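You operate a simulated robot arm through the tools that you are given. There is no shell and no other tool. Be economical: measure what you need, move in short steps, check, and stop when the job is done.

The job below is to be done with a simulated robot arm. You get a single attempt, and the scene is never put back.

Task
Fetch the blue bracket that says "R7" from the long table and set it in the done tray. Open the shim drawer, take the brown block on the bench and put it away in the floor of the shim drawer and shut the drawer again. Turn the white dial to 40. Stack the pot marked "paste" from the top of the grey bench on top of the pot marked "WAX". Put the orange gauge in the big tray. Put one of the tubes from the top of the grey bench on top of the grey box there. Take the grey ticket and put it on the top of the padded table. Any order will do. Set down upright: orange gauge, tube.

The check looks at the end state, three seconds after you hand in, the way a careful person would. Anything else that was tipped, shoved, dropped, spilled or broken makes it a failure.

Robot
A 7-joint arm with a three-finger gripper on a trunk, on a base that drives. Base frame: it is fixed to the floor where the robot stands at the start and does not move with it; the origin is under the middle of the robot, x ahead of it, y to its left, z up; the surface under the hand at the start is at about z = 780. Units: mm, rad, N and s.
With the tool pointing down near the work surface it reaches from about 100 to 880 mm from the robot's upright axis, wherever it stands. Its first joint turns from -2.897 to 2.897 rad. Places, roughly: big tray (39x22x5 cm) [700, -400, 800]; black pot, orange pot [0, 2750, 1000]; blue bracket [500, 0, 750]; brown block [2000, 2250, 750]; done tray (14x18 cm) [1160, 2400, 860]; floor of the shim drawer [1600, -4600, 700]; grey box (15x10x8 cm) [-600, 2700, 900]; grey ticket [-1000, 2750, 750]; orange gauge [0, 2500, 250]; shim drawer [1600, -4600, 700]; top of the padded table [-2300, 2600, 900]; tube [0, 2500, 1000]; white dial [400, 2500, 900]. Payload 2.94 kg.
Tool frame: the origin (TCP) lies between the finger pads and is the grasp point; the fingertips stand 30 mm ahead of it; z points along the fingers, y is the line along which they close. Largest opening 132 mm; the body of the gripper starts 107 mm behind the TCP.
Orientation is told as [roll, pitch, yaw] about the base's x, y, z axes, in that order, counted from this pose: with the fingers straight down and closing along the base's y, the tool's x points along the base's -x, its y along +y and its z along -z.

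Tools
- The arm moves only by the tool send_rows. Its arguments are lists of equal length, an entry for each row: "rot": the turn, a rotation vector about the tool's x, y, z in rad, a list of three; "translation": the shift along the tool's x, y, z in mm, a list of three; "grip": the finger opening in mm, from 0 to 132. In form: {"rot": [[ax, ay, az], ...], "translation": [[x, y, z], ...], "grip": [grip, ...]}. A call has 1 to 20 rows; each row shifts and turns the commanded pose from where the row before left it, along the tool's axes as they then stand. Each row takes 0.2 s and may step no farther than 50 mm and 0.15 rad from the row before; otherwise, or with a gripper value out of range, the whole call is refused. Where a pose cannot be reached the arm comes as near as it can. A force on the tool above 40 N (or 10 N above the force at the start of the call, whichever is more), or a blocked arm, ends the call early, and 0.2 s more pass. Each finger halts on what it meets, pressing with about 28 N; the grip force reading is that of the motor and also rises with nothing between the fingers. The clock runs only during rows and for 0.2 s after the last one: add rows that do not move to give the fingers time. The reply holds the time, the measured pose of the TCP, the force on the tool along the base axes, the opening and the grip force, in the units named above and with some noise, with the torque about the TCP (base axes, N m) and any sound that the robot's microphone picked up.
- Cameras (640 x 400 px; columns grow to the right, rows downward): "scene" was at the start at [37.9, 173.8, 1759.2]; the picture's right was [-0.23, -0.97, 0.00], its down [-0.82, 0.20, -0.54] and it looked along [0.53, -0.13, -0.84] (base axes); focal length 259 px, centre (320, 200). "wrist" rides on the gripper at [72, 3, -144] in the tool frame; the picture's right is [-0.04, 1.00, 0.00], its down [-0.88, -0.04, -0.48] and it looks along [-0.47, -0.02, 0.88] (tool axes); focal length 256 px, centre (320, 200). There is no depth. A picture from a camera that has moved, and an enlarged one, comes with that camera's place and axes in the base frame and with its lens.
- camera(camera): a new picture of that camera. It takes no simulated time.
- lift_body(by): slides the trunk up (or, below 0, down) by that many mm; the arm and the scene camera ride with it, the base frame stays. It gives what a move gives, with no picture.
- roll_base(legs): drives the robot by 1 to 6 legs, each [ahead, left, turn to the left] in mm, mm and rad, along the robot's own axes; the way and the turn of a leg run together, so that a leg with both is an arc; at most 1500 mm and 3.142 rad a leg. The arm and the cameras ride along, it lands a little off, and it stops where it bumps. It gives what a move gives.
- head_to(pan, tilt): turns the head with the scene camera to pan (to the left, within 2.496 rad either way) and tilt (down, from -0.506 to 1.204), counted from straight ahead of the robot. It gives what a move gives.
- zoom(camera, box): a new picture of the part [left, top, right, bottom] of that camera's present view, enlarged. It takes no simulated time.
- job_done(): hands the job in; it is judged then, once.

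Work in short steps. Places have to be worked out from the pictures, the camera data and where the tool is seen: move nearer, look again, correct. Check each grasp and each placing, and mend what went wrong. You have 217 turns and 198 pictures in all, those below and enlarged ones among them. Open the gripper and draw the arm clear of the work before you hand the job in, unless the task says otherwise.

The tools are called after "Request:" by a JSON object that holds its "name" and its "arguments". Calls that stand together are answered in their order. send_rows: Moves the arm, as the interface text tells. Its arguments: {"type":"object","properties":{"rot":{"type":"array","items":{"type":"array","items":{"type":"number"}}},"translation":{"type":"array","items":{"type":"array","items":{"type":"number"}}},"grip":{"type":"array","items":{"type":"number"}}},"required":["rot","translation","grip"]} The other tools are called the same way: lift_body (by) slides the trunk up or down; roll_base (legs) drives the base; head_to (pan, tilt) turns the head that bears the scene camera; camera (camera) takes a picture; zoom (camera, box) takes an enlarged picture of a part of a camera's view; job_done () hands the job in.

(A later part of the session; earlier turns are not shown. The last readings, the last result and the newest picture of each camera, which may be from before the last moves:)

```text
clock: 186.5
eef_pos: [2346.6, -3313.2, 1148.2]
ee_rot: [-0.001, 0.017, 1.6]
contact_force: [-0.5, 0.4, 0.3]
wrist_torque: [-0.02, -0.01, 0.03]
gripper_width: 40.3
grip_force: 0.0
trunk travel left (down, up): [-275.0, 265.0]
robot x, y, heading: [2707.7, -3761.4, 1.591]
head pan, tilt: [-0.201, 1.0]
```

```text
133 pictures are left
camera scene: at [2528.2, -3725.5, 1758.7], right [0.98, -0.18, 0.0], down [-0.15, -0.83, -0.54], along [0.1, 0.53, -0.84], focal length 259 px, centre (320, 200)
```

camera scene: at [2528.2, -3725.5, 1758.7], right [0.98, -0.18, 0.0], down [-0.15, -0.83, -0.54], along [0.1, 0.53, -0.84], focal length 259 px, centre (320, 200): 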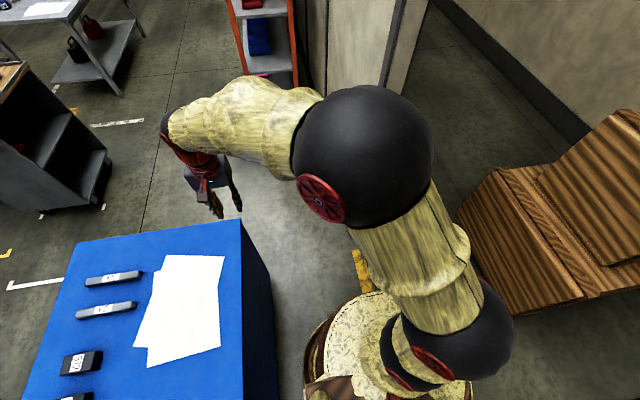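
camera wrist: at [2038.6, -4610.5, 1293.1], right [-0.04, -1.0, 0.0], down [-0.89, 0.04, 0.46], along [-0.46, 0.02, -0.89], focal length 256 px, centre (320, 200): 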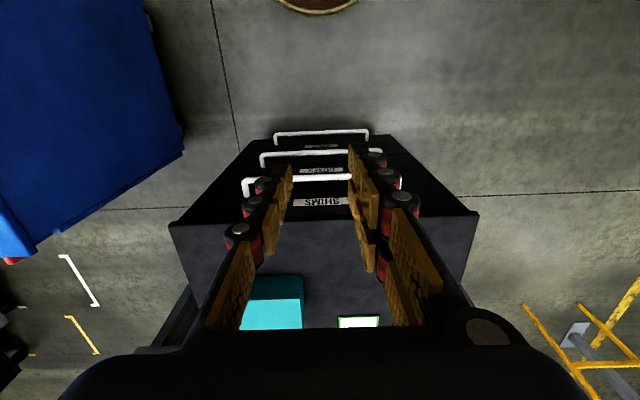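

The elbow is now centred. I drive through the gap, over to the lane and up toward the benches.

Request:
{"name": "roll_base", "arguments": {"legs": [[1288, 179, 0], [0, 900, 0], [1450, 0, -0.02], [1450, 0, 0]]}}

Request:
{"name": "head_to", "arguments": {"pan": 0.2, "tilt": 0.6}}

Request:
{"name": "camera", "arguments": {"camera": "scene"}}

```text
clock: 211.0
eef_pos: [1254.8, 869.4, 1148.7]
ee_rot: [0.0, 0.016, 1.566]
contact_force: [-0.4, 0.5, 0.1]
wrist_torque: [-0.01, 0.0, -0.01]
gripper_width: 39.9
grip_force: 0.1
trunk travel left (down, up): [-275.0, 265.0]
robot x, y, heading: [1596.3, 413.2, 1.557]
head pan, tilt: [-0.201, 1.0]
```

```text
clock: 211.9
eef_pos: [1253.7, 871.1, 1149.4]
ee_rot: [0.001, 0.016, 1.565]
contact_force: [0.4, 0.3, 0.8]
wrist_torque: [0.0, 0.01, 0.02]
gripper_width: 40.1
grip_force: 0.0
trunk travel left (down, up): [-275.0, 265.0]
robot x, y, heading: [1602.0, 413.5, 1.555]
head pan, tilt: [0.201, 0.6]
```

```text
132 pictures are left
camera scene: at [1391.8, 469.9, 1790.7], right [0.98, 0.19, 0.0], down [0.11, -0.56, -0.82], along [-0.15, 0.81, -0.57], focal length 259 px, centre (320, 200)
```

scene: 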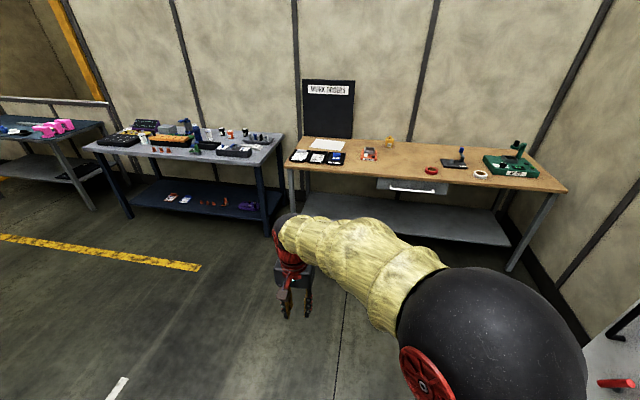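

Back by the benches. I move to about (350, 1560), facing the right part of the grey bench.

Request:
{"name": "roll_base", "arguments": {"legs": [[800, 0, 0.015], [0, 1250, 0], [350, 0, 0]]}}

Request:
{"name": "head_to", "arguments": {"pan": 0.0, "tilt": 0.75}}

Request:
{"name": "camera", "arguments": {"camera": "scene"}}

```text
clock: 224.0
eef_pos: [-10.2, 2003.7, 1148.8]
ee_rot: [0.0, 0.016, 1.588]
contact_force: [0.5, 0.3, -0.7]
wrist_torque: [-0.03, 0.02, 0.03]
gripper_width: 40.0
grip_force: 0.1
trunk travel left (down, up): [-275.0, 265.0]
robot x, y, heading: [346.8, 1554.4, 1.583]
head pan, tilt: [0.201, 0.6]
```

```text
clock: 224.7
eef_pos: [-10.5, 2002.4, 1148.5]
ee_rot: [-0.002, 0.016, 1.586]
contact_force: [0.0, 0.2, -0.5]
wrist_torque: [0.01, 0.01, 0.0]
gripper_width: 39.6
grip_force: 0.0
trunk travel left (down, up): [-275.0, 265.0]
robot x, y, heading: [341.2, 1551.3, 1.581]
head pan, tilt: [0.0, 0.75]
```

```text
131 pictures are left
camera scene: at [153.0, 1602.3, 1778.0], right [1.0, 0.01, 0.0], down [0.01, -0.68, -0.73], along [-0.01, 0.73, -0.68], focal length 259 px, centre (320, 200)
```

scene: 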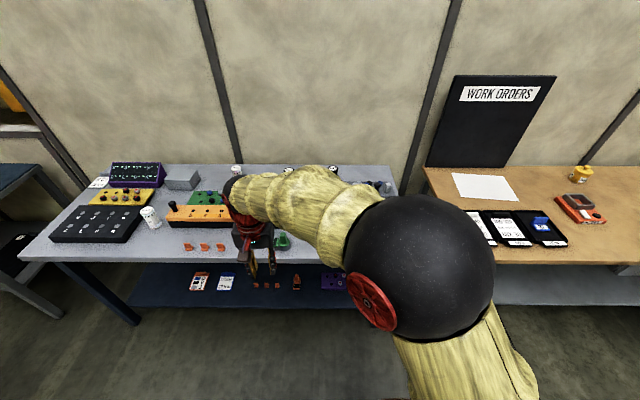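

I bring the hand over toward the dial area at [400, 2500] for a wrist view.

Request:
{"name": "send_rows", "arguments": {"rot": [[0, -0.016, 0.0], [0, 0, 0], [0, 0, 0], [0, 0, 0], [0, 0, 0], [0, 0, 0], [0, 0, 0], [0, 0, 0], [0, 0, 0]], "translation": [[-15, -46, 0], [-15, -46, 0], [-15, -46, 0], [-15, -46, 0], [-15, -46, 0], [-15, -46, 0], [-15, -46, 0], [-15, -46, 0], [-30, 0, 0]], "grip": [40, 40, 40, 40, 40, 40, 40, 40, 40]}}

Request:
{"name": "camera", "arguments": {"camera": "wrist"}}

Request:
{"name": "camera", "arguments": {"camera": "scene"}}

```text
clock: 226.7
eef_pos: [354.5, 2159.4, 1149.1]
ee_rot: [0.0, 0.001, 1.588]
contact_force: [0.5, 0.2, -0.2]
wrist_torque: [-0.02, 0.0, 0.03]
gripper_width: 40.0
grip_force: 0.1
trunk travel left (down, up): [-275.0, 265.0]
robot x, y, heading: [344.7, 1551.0, 1.582]
head pan, tilt: [0.0, 0.75]
```

```text
130 pictures are left
camera wrist: at [352.6, 2086.6, 1293.2], right [-1.0, 0.03, 0.0], down [0.02, 0.88, 0.47], along [0.01, 0.47, -0.88], focal length 256 px, centre (320, 200)
```

wrist: 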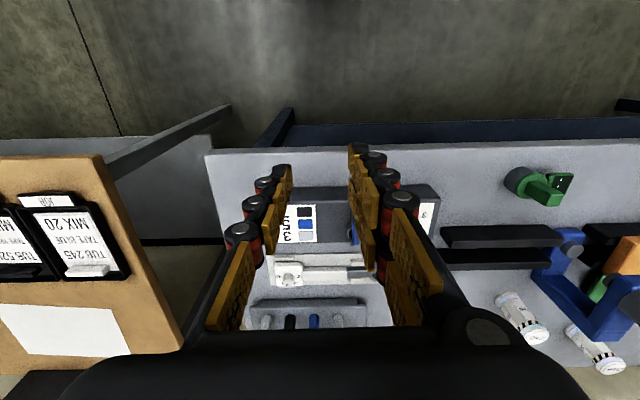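

```text
129 pictures are left
camera scene: at [153.4, 1603.2, 1777.9], right [1.0, 0.01, 0.0], down [0.0, -0.68, -0.73], along [-0.01, 0.73, -0.68], focal length 259 px, centre (320, 200)
```

scene: 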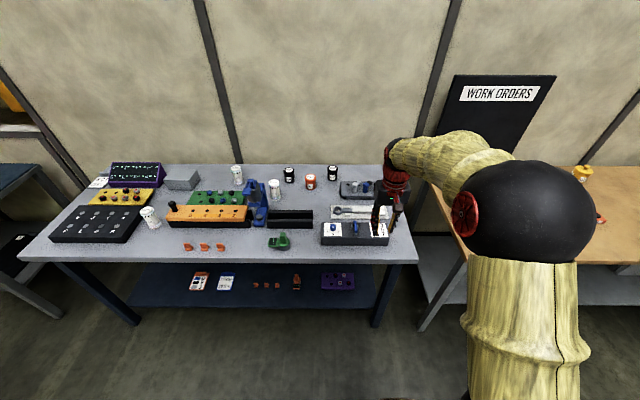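

Good overview. I zoom into both ends of the grey bench.

Request:
{"name": "zoom", "arguments": {"camera": "scene", "box": [220, 150, 420, 270]}}

Request:
{"name": "zoom", "arguments": {"camera": "scene", "box": [30, 150, 240, 270]}}

Request:
{"name": "zoom", "arguments": {"camera": "scene", "box": [170, 230, 380, 330]}}

```text
3.20 times, centred on (320, 210) of scene
camera zoom: at [153.4, 1603.2, 1777.9], right [1.0, 0.01, 0.0], down [0.0, -0.68, -0.73], along [-0.01, 0.73, -0.68], focal length 828 px, centre (320, 168)
```

zoom: 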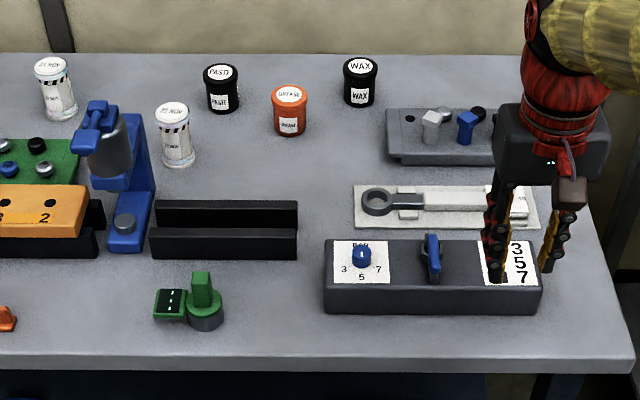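

```text
3.05 times, centred on (135, 210) of scene
camera zoom: at [153.4, 1603.2, 1777.9], right [1.0, 0.01, 0.0], down [0.0, -0.68, -0.73], along [-0.01, 0.73, -0.68], focal length 789 px, centre (884, 170)
```

zoom: 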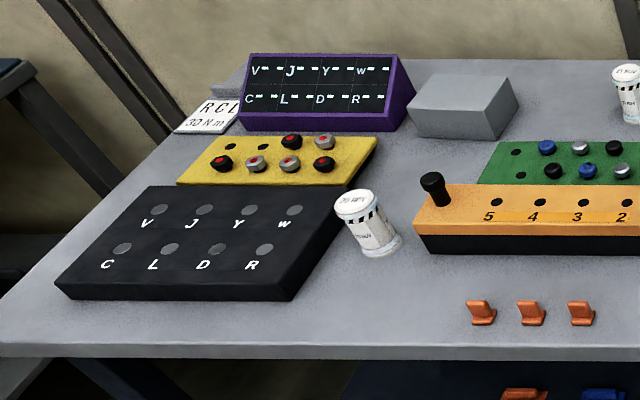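

```text
3.05 times, centred on (275, 280) of scene
camera zoom: at [153.4, 1603.2, 1777.9], right [1.0, 0.01, 0.0], down [0.0, -0.68, -0.73], along [-0.01, 0.73, -0.68], focal length 789 px, centre (457, -44)
```

zoom: 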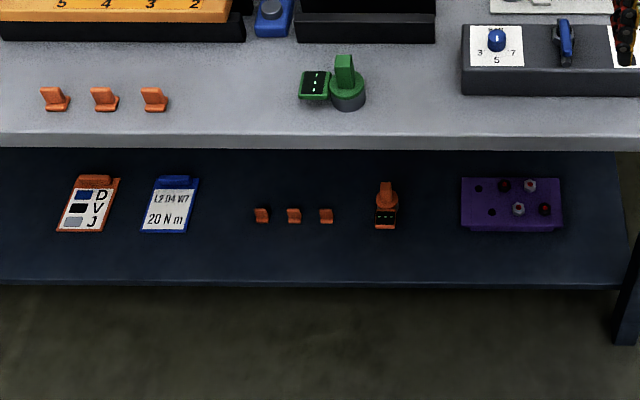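

I need to see the dial box unobstructed; I pull the hand back a little and view again.

Request:
{"name": "send_rows", "arguments": {"rot": [[0, 0, 0], [0, 0, 0], [0, 0, 0], [0, 0, 0], [0, 0, 0], [0, 0, 0]], "translation": [[40, -20, 0], [40, -20, 0], [40, -20, 0], [40, -20, 0], [40, -20, 0], [0, 0, 0]], "grip": [40, 40, 40, 40, 40, 40]}}

Request:
{"name": "zoom", "arguments": {"camera": "scene", "box": [310, 170, 430, 260]}}

Request:
{"name": "zoom", "arguments": {"camera": "scene", "box": [220, 155, 350, 235]}}

```text
clock: 228.1
eef_pos: [458.3, 1959.8, 1149.4]
ee_rot: [0.001, 0.0, 1.585]
contact_force: [-0.4, 0.8, 0.8]
wrist_torque: [0.03, 0.03, -0.03]
gripper_width: 40.2
grip_force: 0.0
trunk travel left (down, up): [-275.0, 265.0]
robot x, y, heading: [343.3, 1550.7, 1.575]
head pan, tilt: [0.0, 0.75]
```

```text
4.44 times, centred on (370, 215) of scene
camera zoom: at [153.5, 1602.1, 1778.0], right [1.0, 0.01, 0.0], down [0.0, -0.68, -0.73], along [-0.01, 0.73, -0.68], focal length 1150 px, centre (98, 133)
```

zoom: 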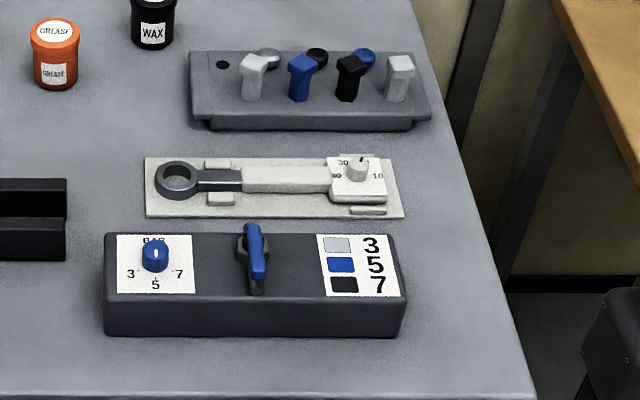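

```text
4.92 times, centred on (285, 195) of scene
camera zoom: at [153.5, 1602.1, 1778.0], right [1.0, 0.01, 0.0], down [0.0, -0.68, -0.73], along [-0.01, 0.73, -0.68], focal length 1274 px, centre (492, 225)
```

zoom: 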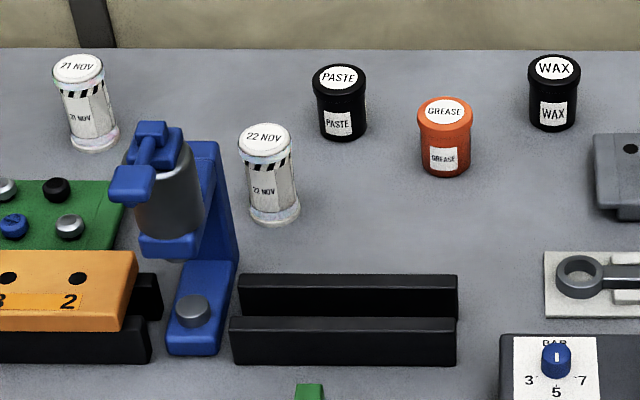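

Pots: PASTE (black), GREASE (orange), WAX (black). The white dial is on the torque wrench at about [415, 2460]. I drive forward 230 mm and look at it from above.

Request:
{"name": "roll_base", "arguments": {"legs": [[230, 0, 0]]}}

Request:
{"name": "send_rows", "arguments": {"rot": [[0, 0, 0], [0, 0, 0], [0, 0, 0], [0, 0, 0], [0, 0, 0], [0, 0, 0]], "translation": [[-40, 8, 0], [-40, 8, 0], [-40, 8, 0], [-40, 8, 10], [-40, 8, 20], [0, 0, 0]], "grip": [60, 60, 60, 60, 60, 60]}}

Request:
{"name": "camera", "arguments": {"camera": "wrist"}}

```text
clock: 229.8
eef_pos: [456.1, 2193.4, 1148.7]
ee_rot: [-0.001, 0.001, 1.587]
contact_force: [-0.1, 0.5, -0.4]
wrist_torque: [-0.01, -0.02, 0.05]
gripper_width: 39.9
grip_force: 0.0
trunk travel left (down, up): [-275.0, 265.0]
robot x, y, heading: [342.5, 1783.1, 1.578]
head pan, tilt: [0.0, 0.75]
```

```text
clock: 231.2
eef_pos: [413.5, 2391.8, 1121.0]
ee_rot: [-0.001, 0.0, 1.588]
contact_force: [-0.5, 0.2, 0.5]
wrist_torque: [-0.01, -0.04, 0.05]
gripper_width: 60.1
grip_force: 0.0
trunk travel left (down, up): [-275.0, 265.0]
robot x, y, heading: [340.4, 1782.3, 1.58]
head pan, tilt: [0.0, 0.75]
```

```text
123 pictures are left
camera wrist: at [409.9, 2319.1, 1264.0], right [-1.0, 0.03, 0.0], down [0.02, 0.88, 0.48], along [0.01, 0.48, -0.88], focal length 256 px, centre (320, 200)
```

wrist: 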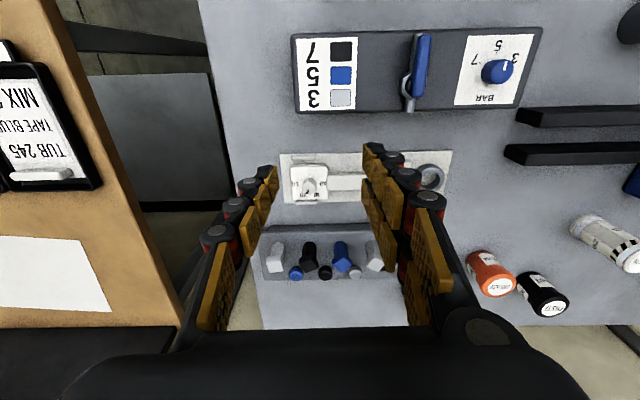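

Request:
{"name": "zoom", "arguments": {"camera": "wrist", "box": [270, 145, 380, 215]}}

Request:
{"name": "zoom", "arguments": {"camera": "scene", "box": [340, 230, 430, 310]}}

```text
5.71 times, centred on (325, 180) of wrist
camera zoom: at [409.9, 2319.1, 1264.0], right [-1.0, 0.03, 0.0], down [0.02, 0.88, 0.48], along [0.01, 0.48, -0.88], focal length 1463 px, centre (291, 314)
```

zoom: 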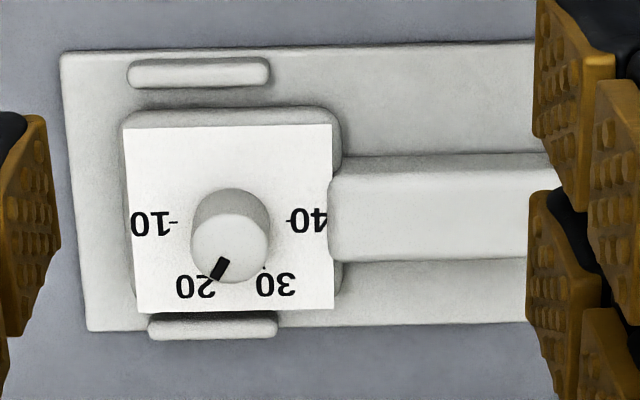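

```text
5.00 times, centred on (385, 270) of scene
camera zoom: at [151.4, 1834.4, 1778.0], right [1.0, 0.01, 0.0], down [0.01, -0.68, -0.73], along [-0.01, 0.73, -0.68], focal length 1294 px, centre (-5, -150)
```

zoom: 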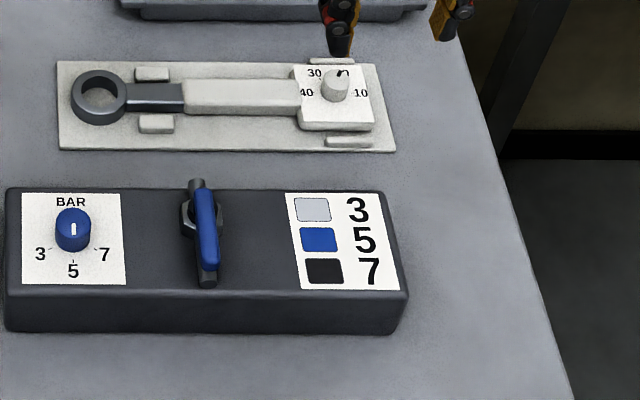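

The white dial points at 20; 40 is 120° counter-clockwise from above. Triangulated knob top: ~[431, 2504, 884]. I go closer above it.

Request:
{"name": "send_rows", "arguments": {"rot": [[0, 0, 0], [0, 0, 0], [0, 0, 0], [0, 0, 0], [0, 0, 0], [0, 0, 0]], "translation": [[-40, -7, 0], [-40, -7, 0], [-32, -6, 20], [0, 0, 45], [0, 0, 40], [0, 0, 0]], "grip": [60, 60, 60, 60, 60, 60]}}

Request:
{"name": "camera", "arguments": {"camera": "wrist"}}

Request:
{"name": "zoom", "arguments": {"camera": "scene", "box": [340, 180, 440, 270]}}

```text
clock: 232.6
eef_pos: [431.0, 2503.0, 1013.1]
ee_rot: [-0.001, 0.0, 1.59]
contact_force: [-1.2, -0.2, 0.4]
wrist_torque: [-0.02, 0.01, -0.03]
gripper_width: 60.0
grip_force: 0.0
trunk travel left (down, up): [-275.0, 265.0]
robot x, y, heading: [344.2, 1779.2, 1.578]
head pan, tilt: [0.0, 0.75]
```

```text
120 pictures are left
camera wrist: at [428.0, 2430.4, 1156.9], right [-1.0, 0.03, 0.0], down [0.02, 0.88, 0.48], along [0.01, 0.48, -0.88], focal length 256 px, centre (320, 200)
```

wrist: 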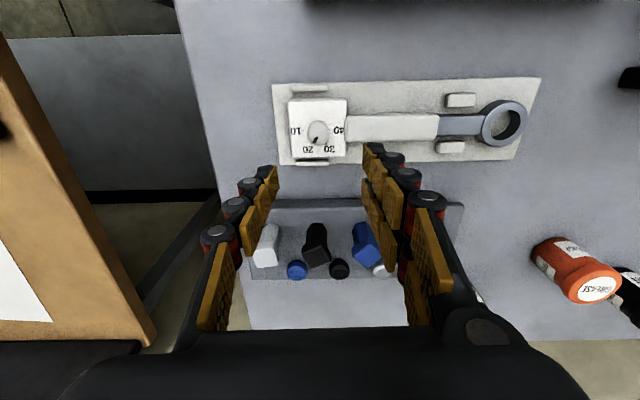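

```text
4.44 times, centred on (390, 225) of scene
camera zoom: at [151.6, 1834.8, 1778.0], right [1.0, 0.01, 0.0], down [0.01, -0.68, -0.73], along [-0.01, 0.73, -0.68], focal length 1150 px, centre (9, 89)
```

zoom: 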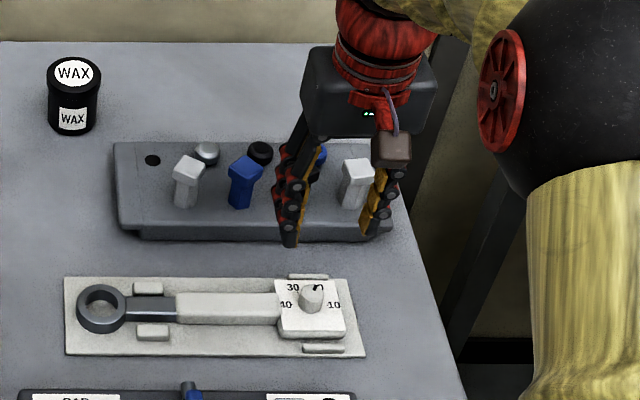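

Estimates agree to about y 2501, z≈880. I descend to z≈945 and check alignment between the fingers.

Request:
{"name": "send_rows", "arguments": {"rot": [[0, 0, 0], [0, 0, 0], [0, 0, 0]], "translation": [[2, -1, 35], [0, 0, 33], [0, 0, 0]], "grip": [60, 60, 60]}}

Request:
{"name": "zoom", "arguments": {"camera": "wrist", "box": [220, 60, 440, 220]}}

Request:
{"name": "zoom", "arguments": {"camera": "scene", "box": [340, 180, 440, 270]}}

```text
clock: 233.4
eef_pos: [432.7, 2501.4, 944.0]
ee_rot: [0.0, -0.002, 1.587]
contact_force: [-0.2, 0.1, 1.1]
wrist_torque: [-0.03, -0.03, 0.0]
gripper_width: 59.9
grip_force: 0.1
trunk travel left (down, up): [-275.0, 265.0]
robot x, y, heading: [343.3, 1782.0, 1.58]
head pan, tilt: [0.0, 0.75]
```

```text
2.50 times, centred on (330, 140) of wrist
camera zoom: at [429.4, 2429.1, 1089.1], right [-1.0, 0.03, 0.0], down [0.02, 0.88, 0.48], along [0.01, 0.48, -0.88], focal length 640 px, centre (295, 350)
```

zoom: 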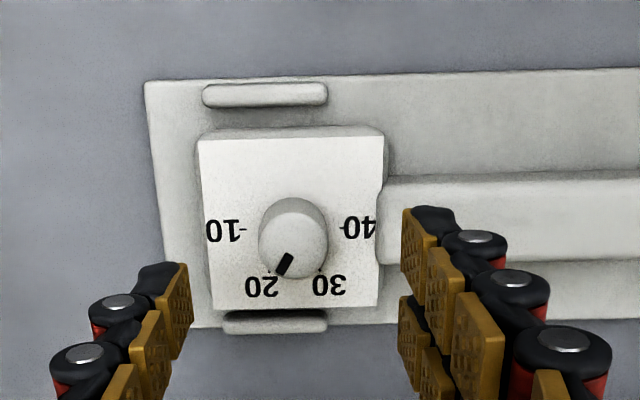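

```text
4.44 times, centred on (390, 225) of scene
camera zoom: at [151.5, 1834.5, 1778.0], right [1.0, 0.01, 0.0], down [0.01, -0.68, -0.73], along [-0.01, 0.73, -0.68], focal length 1150 px, centre (9, 89)
```

zoom: 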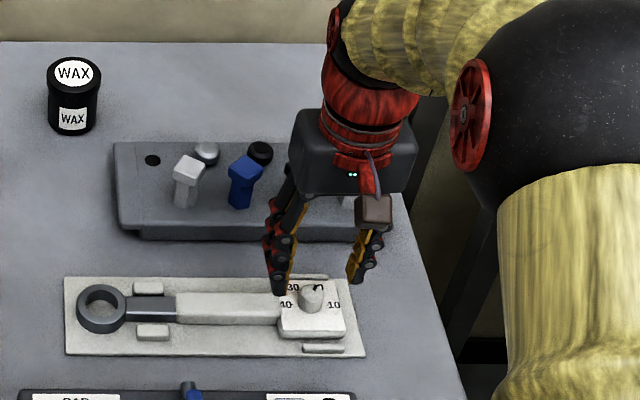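

Consistent triangulation now: knob top z≈908, centre [431, 2494], plate z≈887. I shift, pre-rotate the hand by −60° and narrow the opening.

Request:
{"name": "send_rows", "arguments": {"rot": [[0, 0, 0.15], [0, 0, 0.15], [0, 0, 0.15], [0, 0, 0.15], [0, 0, 0.15], [0, 0, 0.15], [0, 0, 0.15], [0, 0, 0]], "translation": [[7, 2, 0], [0, 0, 0], [0, 0, 0], [0, 0, 0], [0, 0, 0], [0, 0, 0], [0, 0, 0], [0, 0, 0]], "grip": [40, 40, 40, 40, 40, 40, 40, 40]}}

Request:
{"name": "zoom", "arguments": {"camera": "wrist", "box": [220, 60, 440, 220]}}

Request:
{"name": "zoom", "arguments": {"camera": "scene", "box": [370, 220, 420, 270]}}

```text
clock: 235.2
eef_pos: [429.5, 2496.6, 945.9]
ee_rot: [0.002, -0.002, 0.536]
contact_force: [-1.2, -0.4, -0.8]
wrist_torque: [0.01, 0.02, -0.01]
gripper_width: 39.9
grip_force: 0.0
trunk travel left (down, up): [-275.0, 265.0]
robot x, y, heading: [342.4, 1778.4, 1.58]
head pan, tilt: [0.0, 0.75]
```

```text
2.50 times, centred on (330, 140) of wrist
camera zoom: at [366.2, 2460.6, 1089.4], right [-0.47, 0.88, 0.0], down [0.77, 0.42, 0.48], along [0.42, 0.23, -0.88], focal length 640 px, centre (295, 350)
```

zoom: 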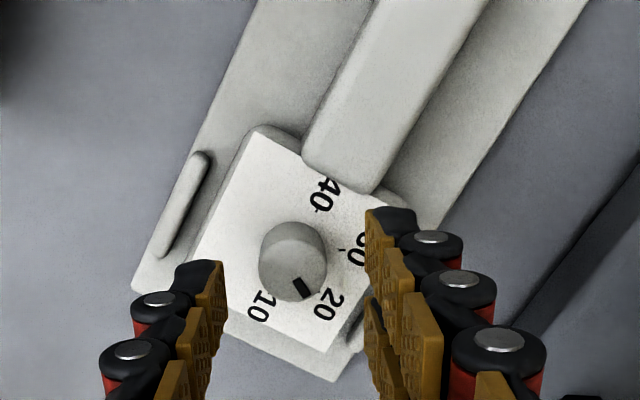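

```text
8.00 times, centred on (395, 245) of scene
camera zoom: at [151.5, 1834.6, 1778.0], right [1.0, 0.01, 0.0], down [0.01, -0.68, -0.73], along [-0.01, 0.73, -0.68], focal length 2071 px, centre (-280, -160)
```

zoom: 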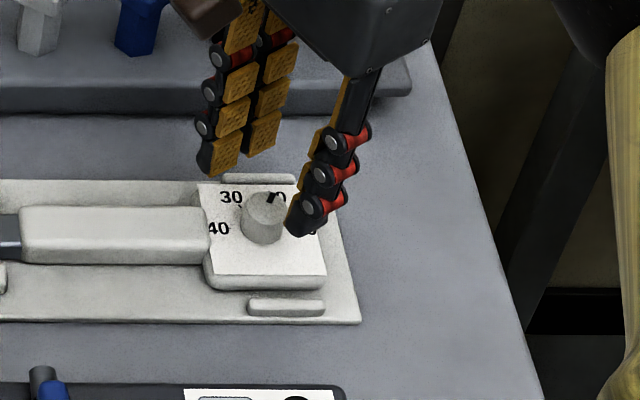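

The knob is centred between the fingers. I lower, close gently on the knob, and check.

Request:
{"name": "send_rows", "arguments": {"rot": [[0, 0, 0], [0, 0, 0], [0, 0, 0], [0, 0, 0], [0, 0, 0], [0, 0, 0]], "translation": [[1, 0, 14], [0, 0, 9], [0, 0, 0], [0, 0, 0], [0, 0, 0], [0, 0, 0]], "grip": [40, 40, 10, 10, 10, 10]}}

Request:
{"name": "zoom", "arguments": {"camera": "wrist", "box": [220, 60, 440, 220]}}

```text
clock: 236.6
eef_pos: [429.6, 2495.4, 922.3]
ee_rot: [0.0, 0.0, 0.539]
contact_force: [-0.1, -0.6, -0.9]
wrist_torque: [0.05, -0.08, 0.0]
gripper_width: 20.9
grip_force: 27.5
trunk travel left (down, up): [-275.0, 265.0]
robot x, y, heading: [342.2, 1781.0, 1.58]
head pan, tilt: [0.0, 0.75]
```

```text
2.50 times, centred on (330, 140) of wrist
camera zoom: at [365.4, 2459.4, 1066.2], right [-0.47, 0.88, 0.0], down [0.77, 0.42, 0.48], along [0.42, 0.23, -0.88], focal length 640 px, centre (295, 350)
```

zoom: 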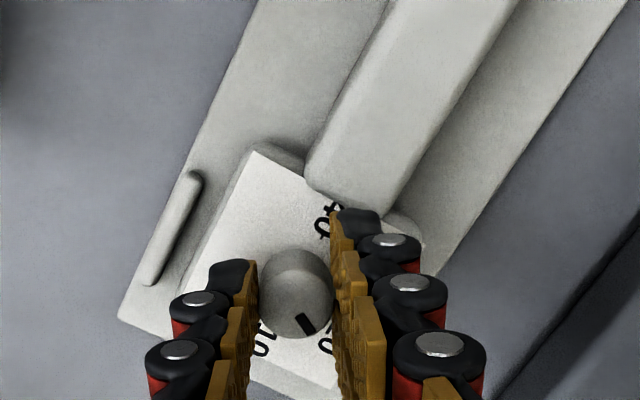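

Knob held (21 mm). I turn the hand 120° counter-clockwise.

Request:
{"name": "send_rows", "arguments": {"rot": [[0, 0, -0.1495], [0, 0, -0.1495], [0, 0, -0.1495], [0, 0, -0.1495], [0, 0, -0.1495], [0, 0, -0.1495], [0, 0, -0.1495], [0, 0, -0.1495], [0, 0, -0.1495], [0, 0, -0.1495], [0, 0, -0.1495], [0, 0, -0.1495], [0, 0, -0.1495], [0, 0, -0.1495], [0, 0, 0]], "translation": [[0, 0, 0], [0, 0, 0], [0, 0, 0], [0, 0, 0], [0, 0, 0], [0, 0, 0], [0, 0, 0], [0, 0, 0], [0, 0, 0], [0, 0, 0], [0, 0, 0], [0, 0, 0], [0, 0, 0], [0, 0, 0], [0, 0, 0]], "grip": [10, 10, 10, 10, 10, 10, 10, 10, 10, 10, 10, 10, 10, 10, 10]}}

Request:
{"name": "zoom", "arguments": {"camera": "wrist", "box": [220, 60, 440, 220]}}

Request:
{"name": "zoom", "arguments": {"camera": "scene", "box": [370, 220, 420, 270]}}

```text
clock: 239.8
eef_pos: [429.2, 2495.3, 921.6]
ee_rot: [0.0, 0.001, 2.634]
contact_force: [1.3, 0.1, -0.4]
wrist_torque: [0.06, 0.05, 0.03]
gripper_width: 20.7
grip_force: 28.0
trunk travel left (down, up): [-275.0, 265.0]
robot x, y, heading: [344.6, 1783.7, 1.577]
head pan, tilt: [0.0, 0.75]
```

```text
2.50 times, centred on (330, 140) of wrist
camera zoom: at [490.6, 2456.4, 1066.2], right [-0.52, -0.85, 0.0], down [-0.75, 0.46, 0.48], along [-0.41, 0.25, -0.88], focal length 640 px, centre (295, 350)
```

zoom: 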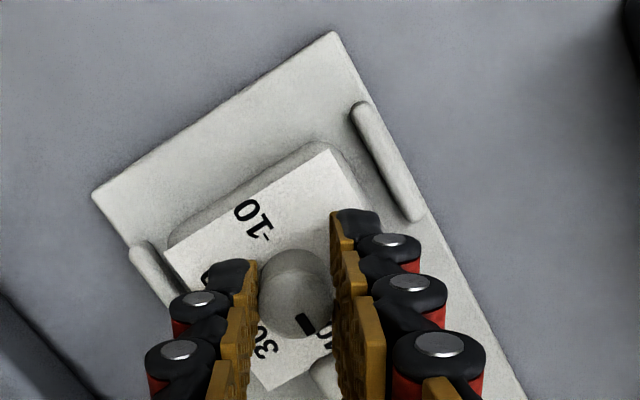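

```text
8.00 times, centred on (395, 245) of scene
camera zoom: at [151.6, 1834.8, 1777.9], right [1.0, 0.01, 0.0], down [0.01, -0.68, -0.73], along [-0.01, 0.73, -0.68], focal length 2071 px, centre (-280, -160)
```

zoom: 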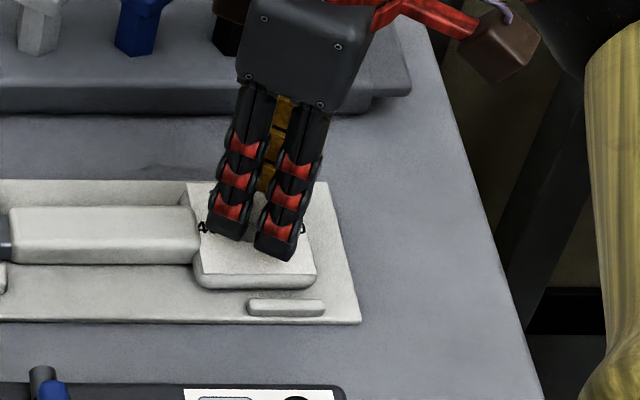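

The pointer turned with the hand. The wrench seems to have slid a few mm; I release, rise and inspect.

Request:
{"name": "send_rows", "arguments": {"rot": [[0, 0, 0], [0, 0, 0], [0, 0, 0], [0, 0, 0], [0, 0, 0]], "translation": [[0, 0, 0], [0, 0, 0], [0, 0, -10], [0, 0, -30], [0, 0, -45]], "grip": [40, 40, 40, 40, 40]}}

Request:
{"name": "zoom", "arguments": {"camera": "wrist", "box": [220, 40, 440, 200]}}

Request:
{"name": "zoom", "arguments": {"camera": "scene", "box": [340, 210, 430, 270]}}

```text
clock: 241.0
eef_pos: [429.8, 2492.9, 1007.9]
ee_rot: [0.002, 0.0, 2.633]
contact_force: [-0.8, 0.6, 0.1]
wrist_torque: [0.03, 0.03, 0.0]
gripper_width: 39.8
grip_force: 0.0
trunk travel left (down, up): [-275.0, 265.0]
robot x, y, heading: [340.8, 1783.1, 1.582]
head pan, tilt: [0.0, 0.75]
```

```text
2.50 times, centred on (330, 120) of wrist
camera zoom: at [490.9, 2454.3, 1151.0], right [-0.53, -0.85, 0.0], down [-0.75, 0.46, 0.48], along [-0.4, 0.25, -0.88], focal length 640 px, centre (295, 400)
```

zoom: 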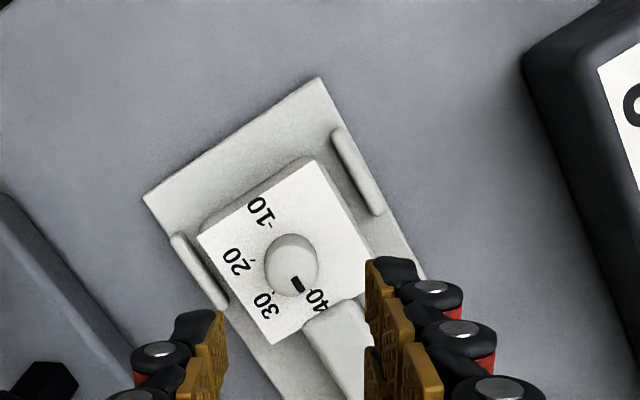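

```text
6.67 times, centred on (385, 240) of scene
camera zoom: at [151.4, 1833.9, 1778.0], right [1.0, 0.01, 0.0], down [0.01, -0.68, -0.73], along [-0.01, 0.73, -0.68], focal length 1726 px, centre (-113, -67)
```

zoom: 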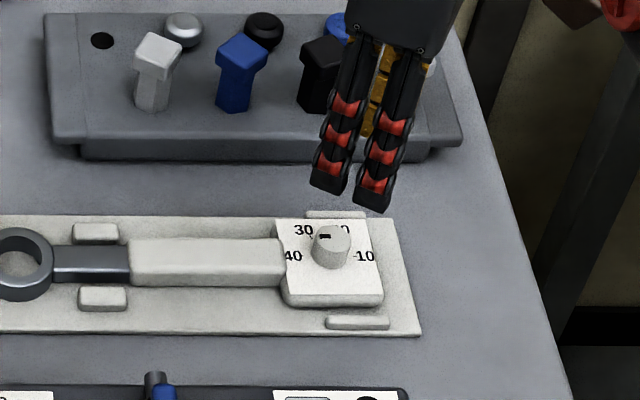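

I verify the dial with a tighter zoom.

Request:
{"name": "zoom", "arguments": {"camera": "wrist", "box": [280, 100, 350, 150]}}

Request:
{"name": "zoom", "arguments": {"camera": "scene", "box": [378, 232, 403, 257]}}

```text
8.00 times, centred on (315, 125) of wrist
camera zoom: at [490.9, 2454.3, 1151.0], right [-0.53, -0.85, 0.0], down [-0.75, 0.46, 0.48], along [-0.4, 0.25, -0.88], focal length 2048 px, centre (360, 800)
```

zoom: 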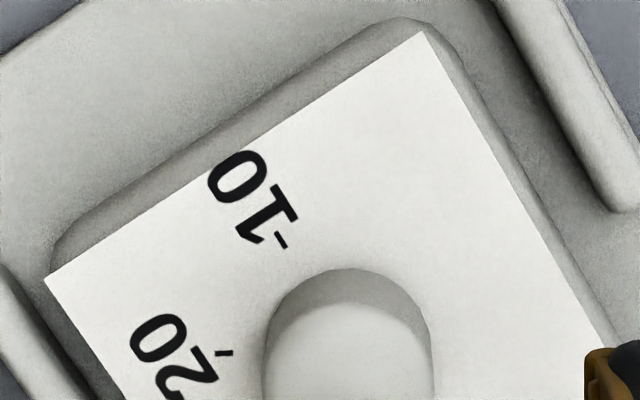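

```text
16.00 times, centred on (390, 244) of scene
camera zoom: at [151.4, 1833.9, 1778.0], right [1.0, 0.01, 0.0], down [0.01, -0.68, -0.73], along [-0.01, 0.73, -0.68], focal length 4141 px, centre (-808, -512)
```

zoom: 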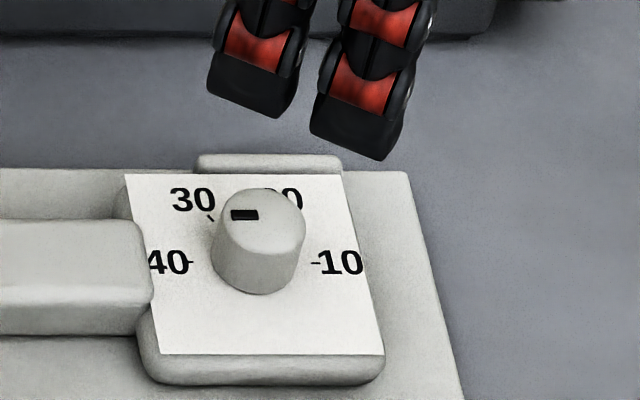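

The dial now points to 40. Next the pots: I raise the hand, turn it back, and shift the base to about (90, 1910).

Request:
{"name": "send_rows", "arguments": {"rot": [[0, 0, 0.149], [0, 0, 0.149], [0, 0, 0.149], [0, 0, 0.149], [0, 0, 0.149], [0, 0, 0.149], [0, 0, 0.149], [0, 0, 0]], "translation": [[0, 0, -25], [0, 0, -25], [0, 0, -25], [0, 0, -25], [0, 0, -25], [0, 0, 0], [0, 0, 0], [0, 0, 0]], "grip": [80, 80, 80, 80, 80, 80, 80, 80]}}

Request:
{"name": "roll_base", "arguments": {"legs": [[0, 250, 0], [125, 0, 0]]}}

Request:
{"name": "camera", "arguments": {"camera": "wrist"}}

Request:
{"name": "camera", "arguments": {"camera": "scene"}}

```text
clock: 242.8
eef_pos: [428.6, 2495.3, 1132.8]
ee_rot: [0.001, 0.0, 1.587]
contact_force: [0.5, -0.1, 0.2]
wrist_torque: [-0.02, -0.02, 0.02]
gripper_width: 79.8
grip_force: 0.0
trunk travel left (down, up): [-275.0, 265.0]
robot x, y, heading: [342.9, 1783.5, 1.579]
head pan, tilt: [0.0, 0.75]
```

```text
clock: 245.5
eef_pos: [179.4, 2618.1, 1133.0]
ee_rot: [0.0, 0.0, 1.591]
contact_force: [-0.1, 0.6, -0.3]
wrist_torque: [0.0, 0.03, 0.01]
gripper_width: 80.1
grip_force: 0.1
trunk travel left (down, up): [-275.0, 265.0]
robot x, y, heading: [96.9, 1907.5, 1.578]
head pan, tilt: [0.0, 0.75]
```

```text
107 pictures are left
camera wrist: at [177.6, 2545.1, 1275.6], right [-1.0, 0.02, 0.0], down [0.02, 0.88, 0.47], along [0.01, 0.47, -0.88], focal length 256 px, centre (320, 200)
```

wrist: 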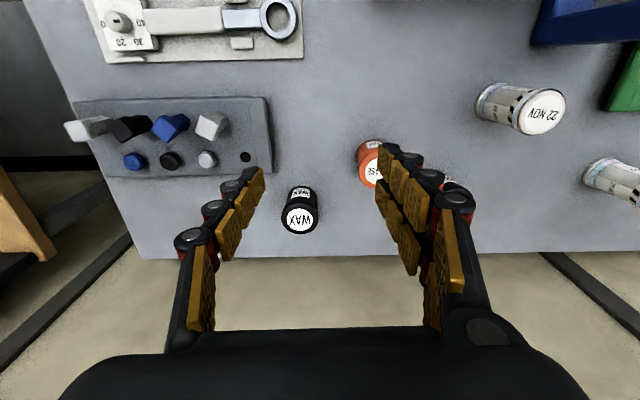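

```text
106 pictures are left
camera scene: at [-97.5, 1958.2, 1777.9], right [1.0, 0.01, 0.0], down [0.01, -0.68, -0.73], along [-0.01, 0.73, -0.68], focal length 259 px, centre (320, 200)
```

scene: 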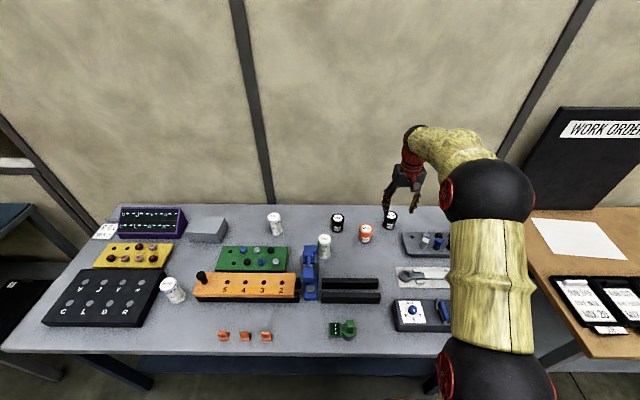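

WAX is at about [214, 2764]. I move over toward PASTE (~[−30, 2745]) for a closer view.

Request:
{"name": "send_rows", "arguments": {"rot": [[0, 0, 0], [0, 0, 0], [0, 0, 0], [0, 0, 0], [0, 0, 0], [0, 0, 0]], "translation": [[-17, 41, 0], [-17, 41, 0], [-17, 41, 0], [-17, 41, 20], [-18, 41, 25], [0, 0, 0]], "grip": [90, 90, 90, 90, 90, 90]}}

Request:
{"name": "camera", "arguments": {"camera": "wrist"}}

Request:
{"name": "zoom", "arguments": {"camera": "scene", "box": [250, 190, 420, 290]}}

```text
refused: row 5 steps farther than a row can; nothing moved
```

```text
105 pictures are left
camera wrist: at [177.6, 2545.1, 1275.6], right [-1.0, 0.02, 0.0], down [0.02, 0.88, 0.47], along [0.01, 0.47, -0.88], focal length 256 px, centre (320, 200)
```

wrist: 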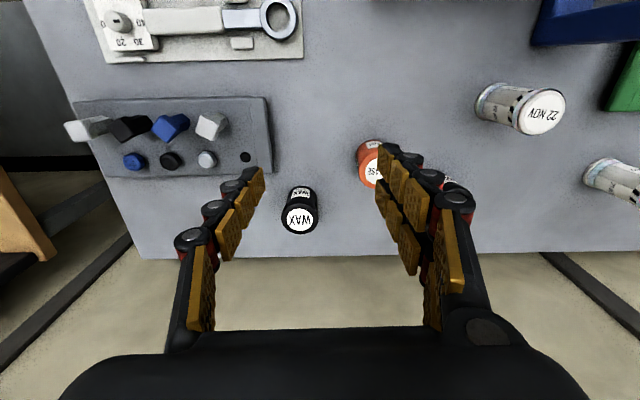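

```text
3.76 times, centred on (335, 240) of scene
camera zoom: at [-97.5, 1958.2, 1777.9], right [1.0, 0.01, 0.0], down [0.01, -0.68, -0.73], along [-0.01, 0.73, -0.68], focal length 974 px, centre (264, 49)
```

zoom: 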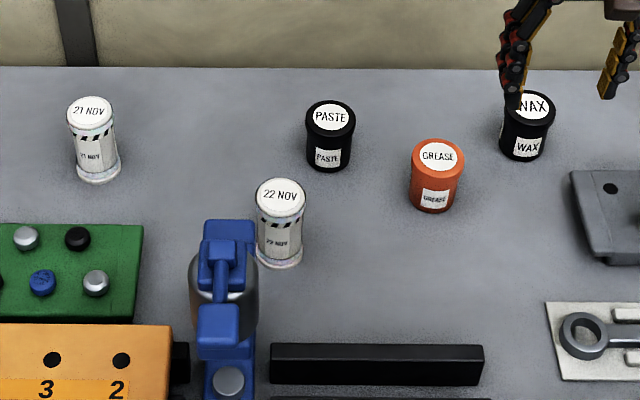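

PASTE by scene: [−29, 2748]; WAX: [214, 2767]. I resend with smaller steps.

Request:
{"name": "send_rows", "arguments": {"rot": [[0, 0, 0], [0, 0, 0], [0, 0, 0], [0, 0, 0], [0, 0, 0], [0, 0, 0], [0, 0, 0]], "translation": [[-18, 41, 0], [-18, 41, 0], [-18, 41, 0], [-18, 41, 0], [-20, 41, 0], [0, 0, 40], [0, 0, 0]], "grip": [90, 90, 90, 90, 90, 90, 90]}}

Request:
{"name": "camera", "arguments": {"camera": "wrist"}}

```text
clock: 247.1
eef_pos: [-26.3, 2704.7, 1091.4]
ee_rot: [0.0, 0.001, 1.591]
contact_force: [-0.2, -0.3, 0.2]
wrist_torque: [0.0, 0.01, -0.02]
gripper_width: 89.7
grip_force: 0.1
trunk travel left (down, up): [-275.0, 265.0]
robot x, y, heading: [96.6, 1904.2, 1.582]
head pan, tilt: [0.0, 0.75]
```

```text
103 pictures are left
camera wrist: at [-28.9, 2631.5, 1234.9], right [-1.0, 0.02, 0.0], down [0.02, 0.88, 0.48], along [0.01, 0.48, -0.88], focal length 256 px, centre (320, 200)
```

wrist: 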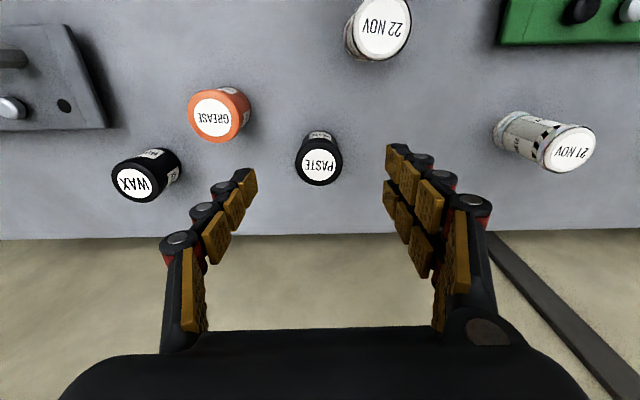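

PASTE centre reads [−24, 2748]. I move over it and lower to z=912, then grip.

Request:
{"name": "send_rows", "arguments": {"rot": [[0, 0, 0], [0, 0, 0], [0, 0, 0], [0, 0, 0], [0, 0, 0], [0, 0, 0], [0, 0, 0], [0, 0, 0], [0, 0, 0], [0, 0, 0], [0, 0, 0]], "translation": [[-43, -3, 0], [0, 0, 45], [0, 0, 45], [0, 0, 45], [0, 0, 34], [0, 0, 10], [0, 0, 0], [0, 0, 0], [0, 0, 0], [0, 0, 0], [0, 0, 0]], "grip": [90, 90, 90, 90, 90, 90, 90, 40, 40, 40, 40]}}

Request:
{"name": "camera", "arguments": {"camera": "wrist"}}

```text
clock: 249.5
eef_pos: [-25.6, 2747.9, 912.4]
ee_rot: [0.0, 0.001, 1.591]
contact_force: [-0.7, -0.3, 0.0]
wrist_torque: [0.01, -0.01, -0.01]
gripper_width: 56.5
grip_force: 28.1
trunk travel left (down, up): [-275.0, 265.0]
robot x, y, heading: [93.0, 1905.3, 1.579]
head pan, tilt: [0.0, 0.75]
```

```text
102 pictures are left
camera wrist: at [-27.3, 2674.8, 1056.9], right [-1.0, 0.02, 0.0], down [0.02, 0.88, 0.48], along [0.01, 0.48, -0.88], focal length 256 px, centre (320, 200)
```

wrist: 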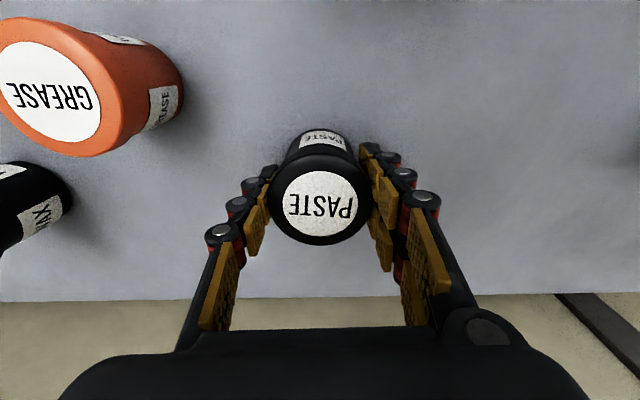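

Gripped (56.5 mm). I lift it, carry to above WAX and look.

Request:
{"name": "send_rows", "arguments": {"rot": [[0, 0, 0], [0, 0, 0], [0, 0, 0], [0, 0, 0], [0, 0, 0], [0, 0, 0], [0, 0, 0], [0, 0, 0], [0, 0, 0], [0, 0, 0]], "translation": [[0, 0, -20], [0, 0, -45], [0, 0, -45], [0, 0, -35], [-2, -45, 0], [-2, -45, 0], [-2, -45, 0], [-2, -45, 0], [-2, -45, 0], [0, 0, 0]], "grip": [40, 40, 40, 40, 40, 40, 40, 40, 40, 40]}}

Request:
{"name": "camera", "arguments": {"camera": "wrist"}}

Request:
{"name": "zoom", "arguments": {"camera": "scene", "box": [320, 170, 440, 270]}}

```text
clock: 251.7
eef_pos: [199.9, 2763.2, 1059.2]
ee_rot: [0.0, 0.0, 1.59]
contact_force: [0.2, 0.9, -1.2]
wrist_torque: [-0.01, 0.04, -0.04]
gripper_width: 56.3
grip_force: 27.9
trunk travel left (down, up): [-275.0, 265.0]
robot x, y, heading: [96.3, 1906.0, 1.577]
head pan, tilt: [0.0, 0.75]
```

```text
101 pictures are left
camera wrist: at [198.1, 2689.5, 1201.3], right [-1.0, 0.02, 0.0], down [0.02, 0.88, 0.48], along [0.01, 0.48, -0.88], focal length 256 px, centre (320, 200)
```

wrist: 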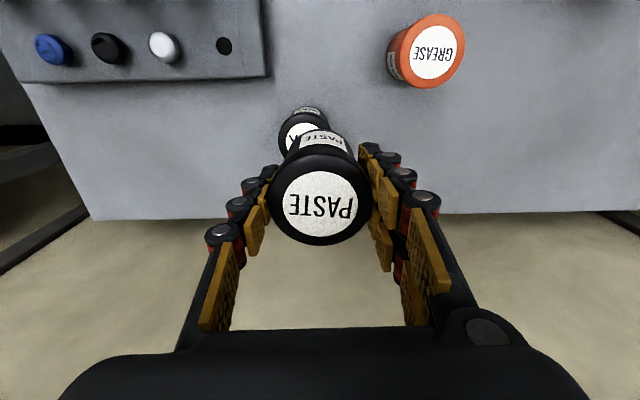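

```text
4.00 times, centred on (380, 220) of scene
camera zoom: at [-97.3, 1957.3, 1778.0], right [1.0, 0.01, 0.0], down [0.01, -0.68, -0.73], along [-0.01, 0.73, -0.68], focal length 1035 px, centre (80, 120)
```

zoom: 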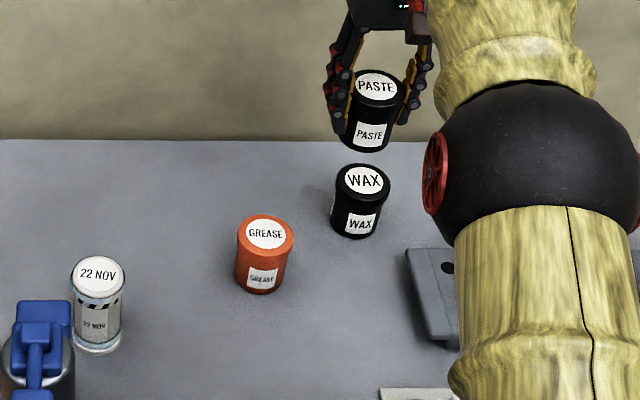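

By scene and wrist, WAX's top is at ~[214, 2765, 936]. I move above and down to leave ~17 mm gap, then check alignment.

Request:
{"name": "send_rows", "arguments": {"rot": [[0, 0, 0], [0, 0, 0], [0, 0, 0], [0, 0, 0]], "translation": [[-4, -14, 0], [0, 0, 35], [0, 0, 29], [0, 0, 0]], "grip": [40, 40, 40, 40]}}

Request:
{"name": "zoom", "arguments": {"camera": "wrist", "box": [240, 80, 400, 260]}}

Request:
{"name": "zoom", "arguments": {"camera": "scene", "box": [355, 180, 435, 250]}}

```text
clock: 252.7
eef_pos: [215.0, 2766.1, 994.6]
ee_rot: [0.0, 0.0, 1.591]
contact_force: [-0.6, -0.6, -0.9]
wrist_torque: [-0.02, 0.01, 0.0]
gripper_width: 56.4
grip_force: 28.1
trunk travel left (down, up): [-275.0, 265.0]
robot x, y, heading: [94.2, 1905.8, 1.581]
head pan, tilt: [0.0, 0.75]
```

```text
2.22 times, centred on (320, 170) of wrist
camera zoom: at [212.1, 2693.3, 1138.1], right [-1.0, 0.02, 0.0], down [0.02, 0.88, 0.48], along [0.01, 0.47, -0.88], focal length 569 px, centre (320, 267)
```

zoom: 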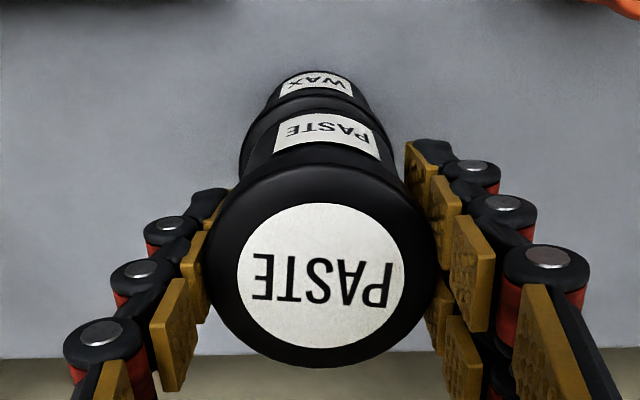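

```text
5.71 times, centred on (395, 215) of scene
camera zoom: at [-97.4, 1957.1, 1778.0], right [1.0, 0.01, 0.0], down [0.01, -0.68, -0.73], along [-0.01, 0.73, -0.68], focal length 1479 px, centre (-109, 114)
```

zoom: 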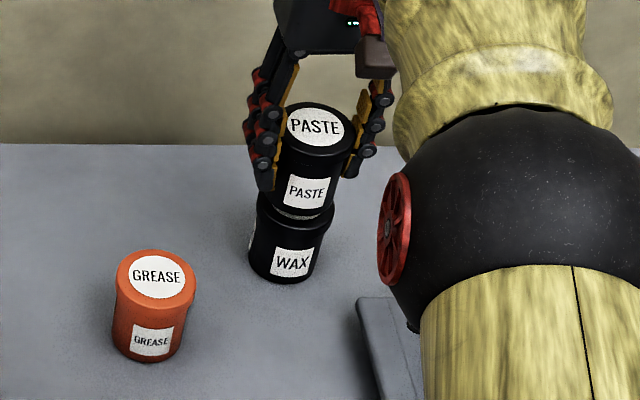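

The two pots line up within ~3 mm. I lower gently to contact.

Request:
{"name": "send_rows", "arguments": {"rot": [[0, 0, 0], [0, 0, 0], [0, 0, 0], [0, 0, 0]], "translation": [[-1, 0, 8], [0, 0, 4], [0, 0, 3], [0, 0, 0]], "grip": [40, 40, 40, 40]}}

```text
clock: 253.7
eef_pos: [213.4, 2768.6, 984.2]
ee_rot: [-0.003, -0.007, 1.59]
contact_force: [0.2, -0.7, 24.1]
wrist_torque: [-0.26, 0.03, 0.0]
gripper_width: 56.2
grip_force: 28.1
trunk travel left (down, up): [-275.0, 265.0]
robot x, y, heading: [97.1, 1904.9, 1.581]
head pan, tilt: [0.0, 0.75]
```

Contact at z≈984. I ease 4 mm, check the stack, then open.

Request:
{"name": "send_rows", "arguments": {"rot": [[0, 0, 0], [0, 0, 0]], "translation": [[0, 0, -4], [0, 0, 0]], "grip": [50, 50]}}

Request:
{"name": "zoom", "arguments": {"camera": "scene", "box": [365, 190, 425, 250]}}

```text
clock: 254.3
eef_pos: [212.4, 2768.5, 985.0]
ee_rot: [0.0, -0.002, 1.588]
contact_force: [0.6, 6.1, 18.5]
wrist_torque: [0.55, -0.05, 0.01]
gripper_width: 56.0
grip_force: 28.3
trunk travel left (down, up): [-275.0, 265.0]
robot x, y, heading: [94.9, 1902.9, 1.58]
head pan, tilt: [0.0, 0.75]
```

```text
6.67 times, centred on (395, 220) of scene
camera zoom: at [-97.8, 1956.0, 1778.0], right [1.0, 0.01, 0.0], down [0.01, -0.68, -0.73], along [-0.01, 0.73, -0.68], focal length 1726 px, centre (-180, 67)
```

zoom: 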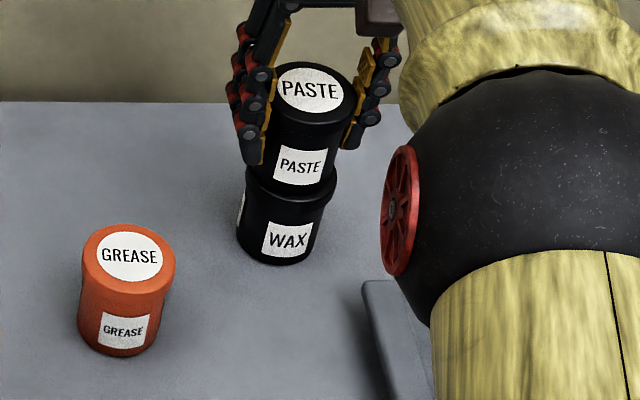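

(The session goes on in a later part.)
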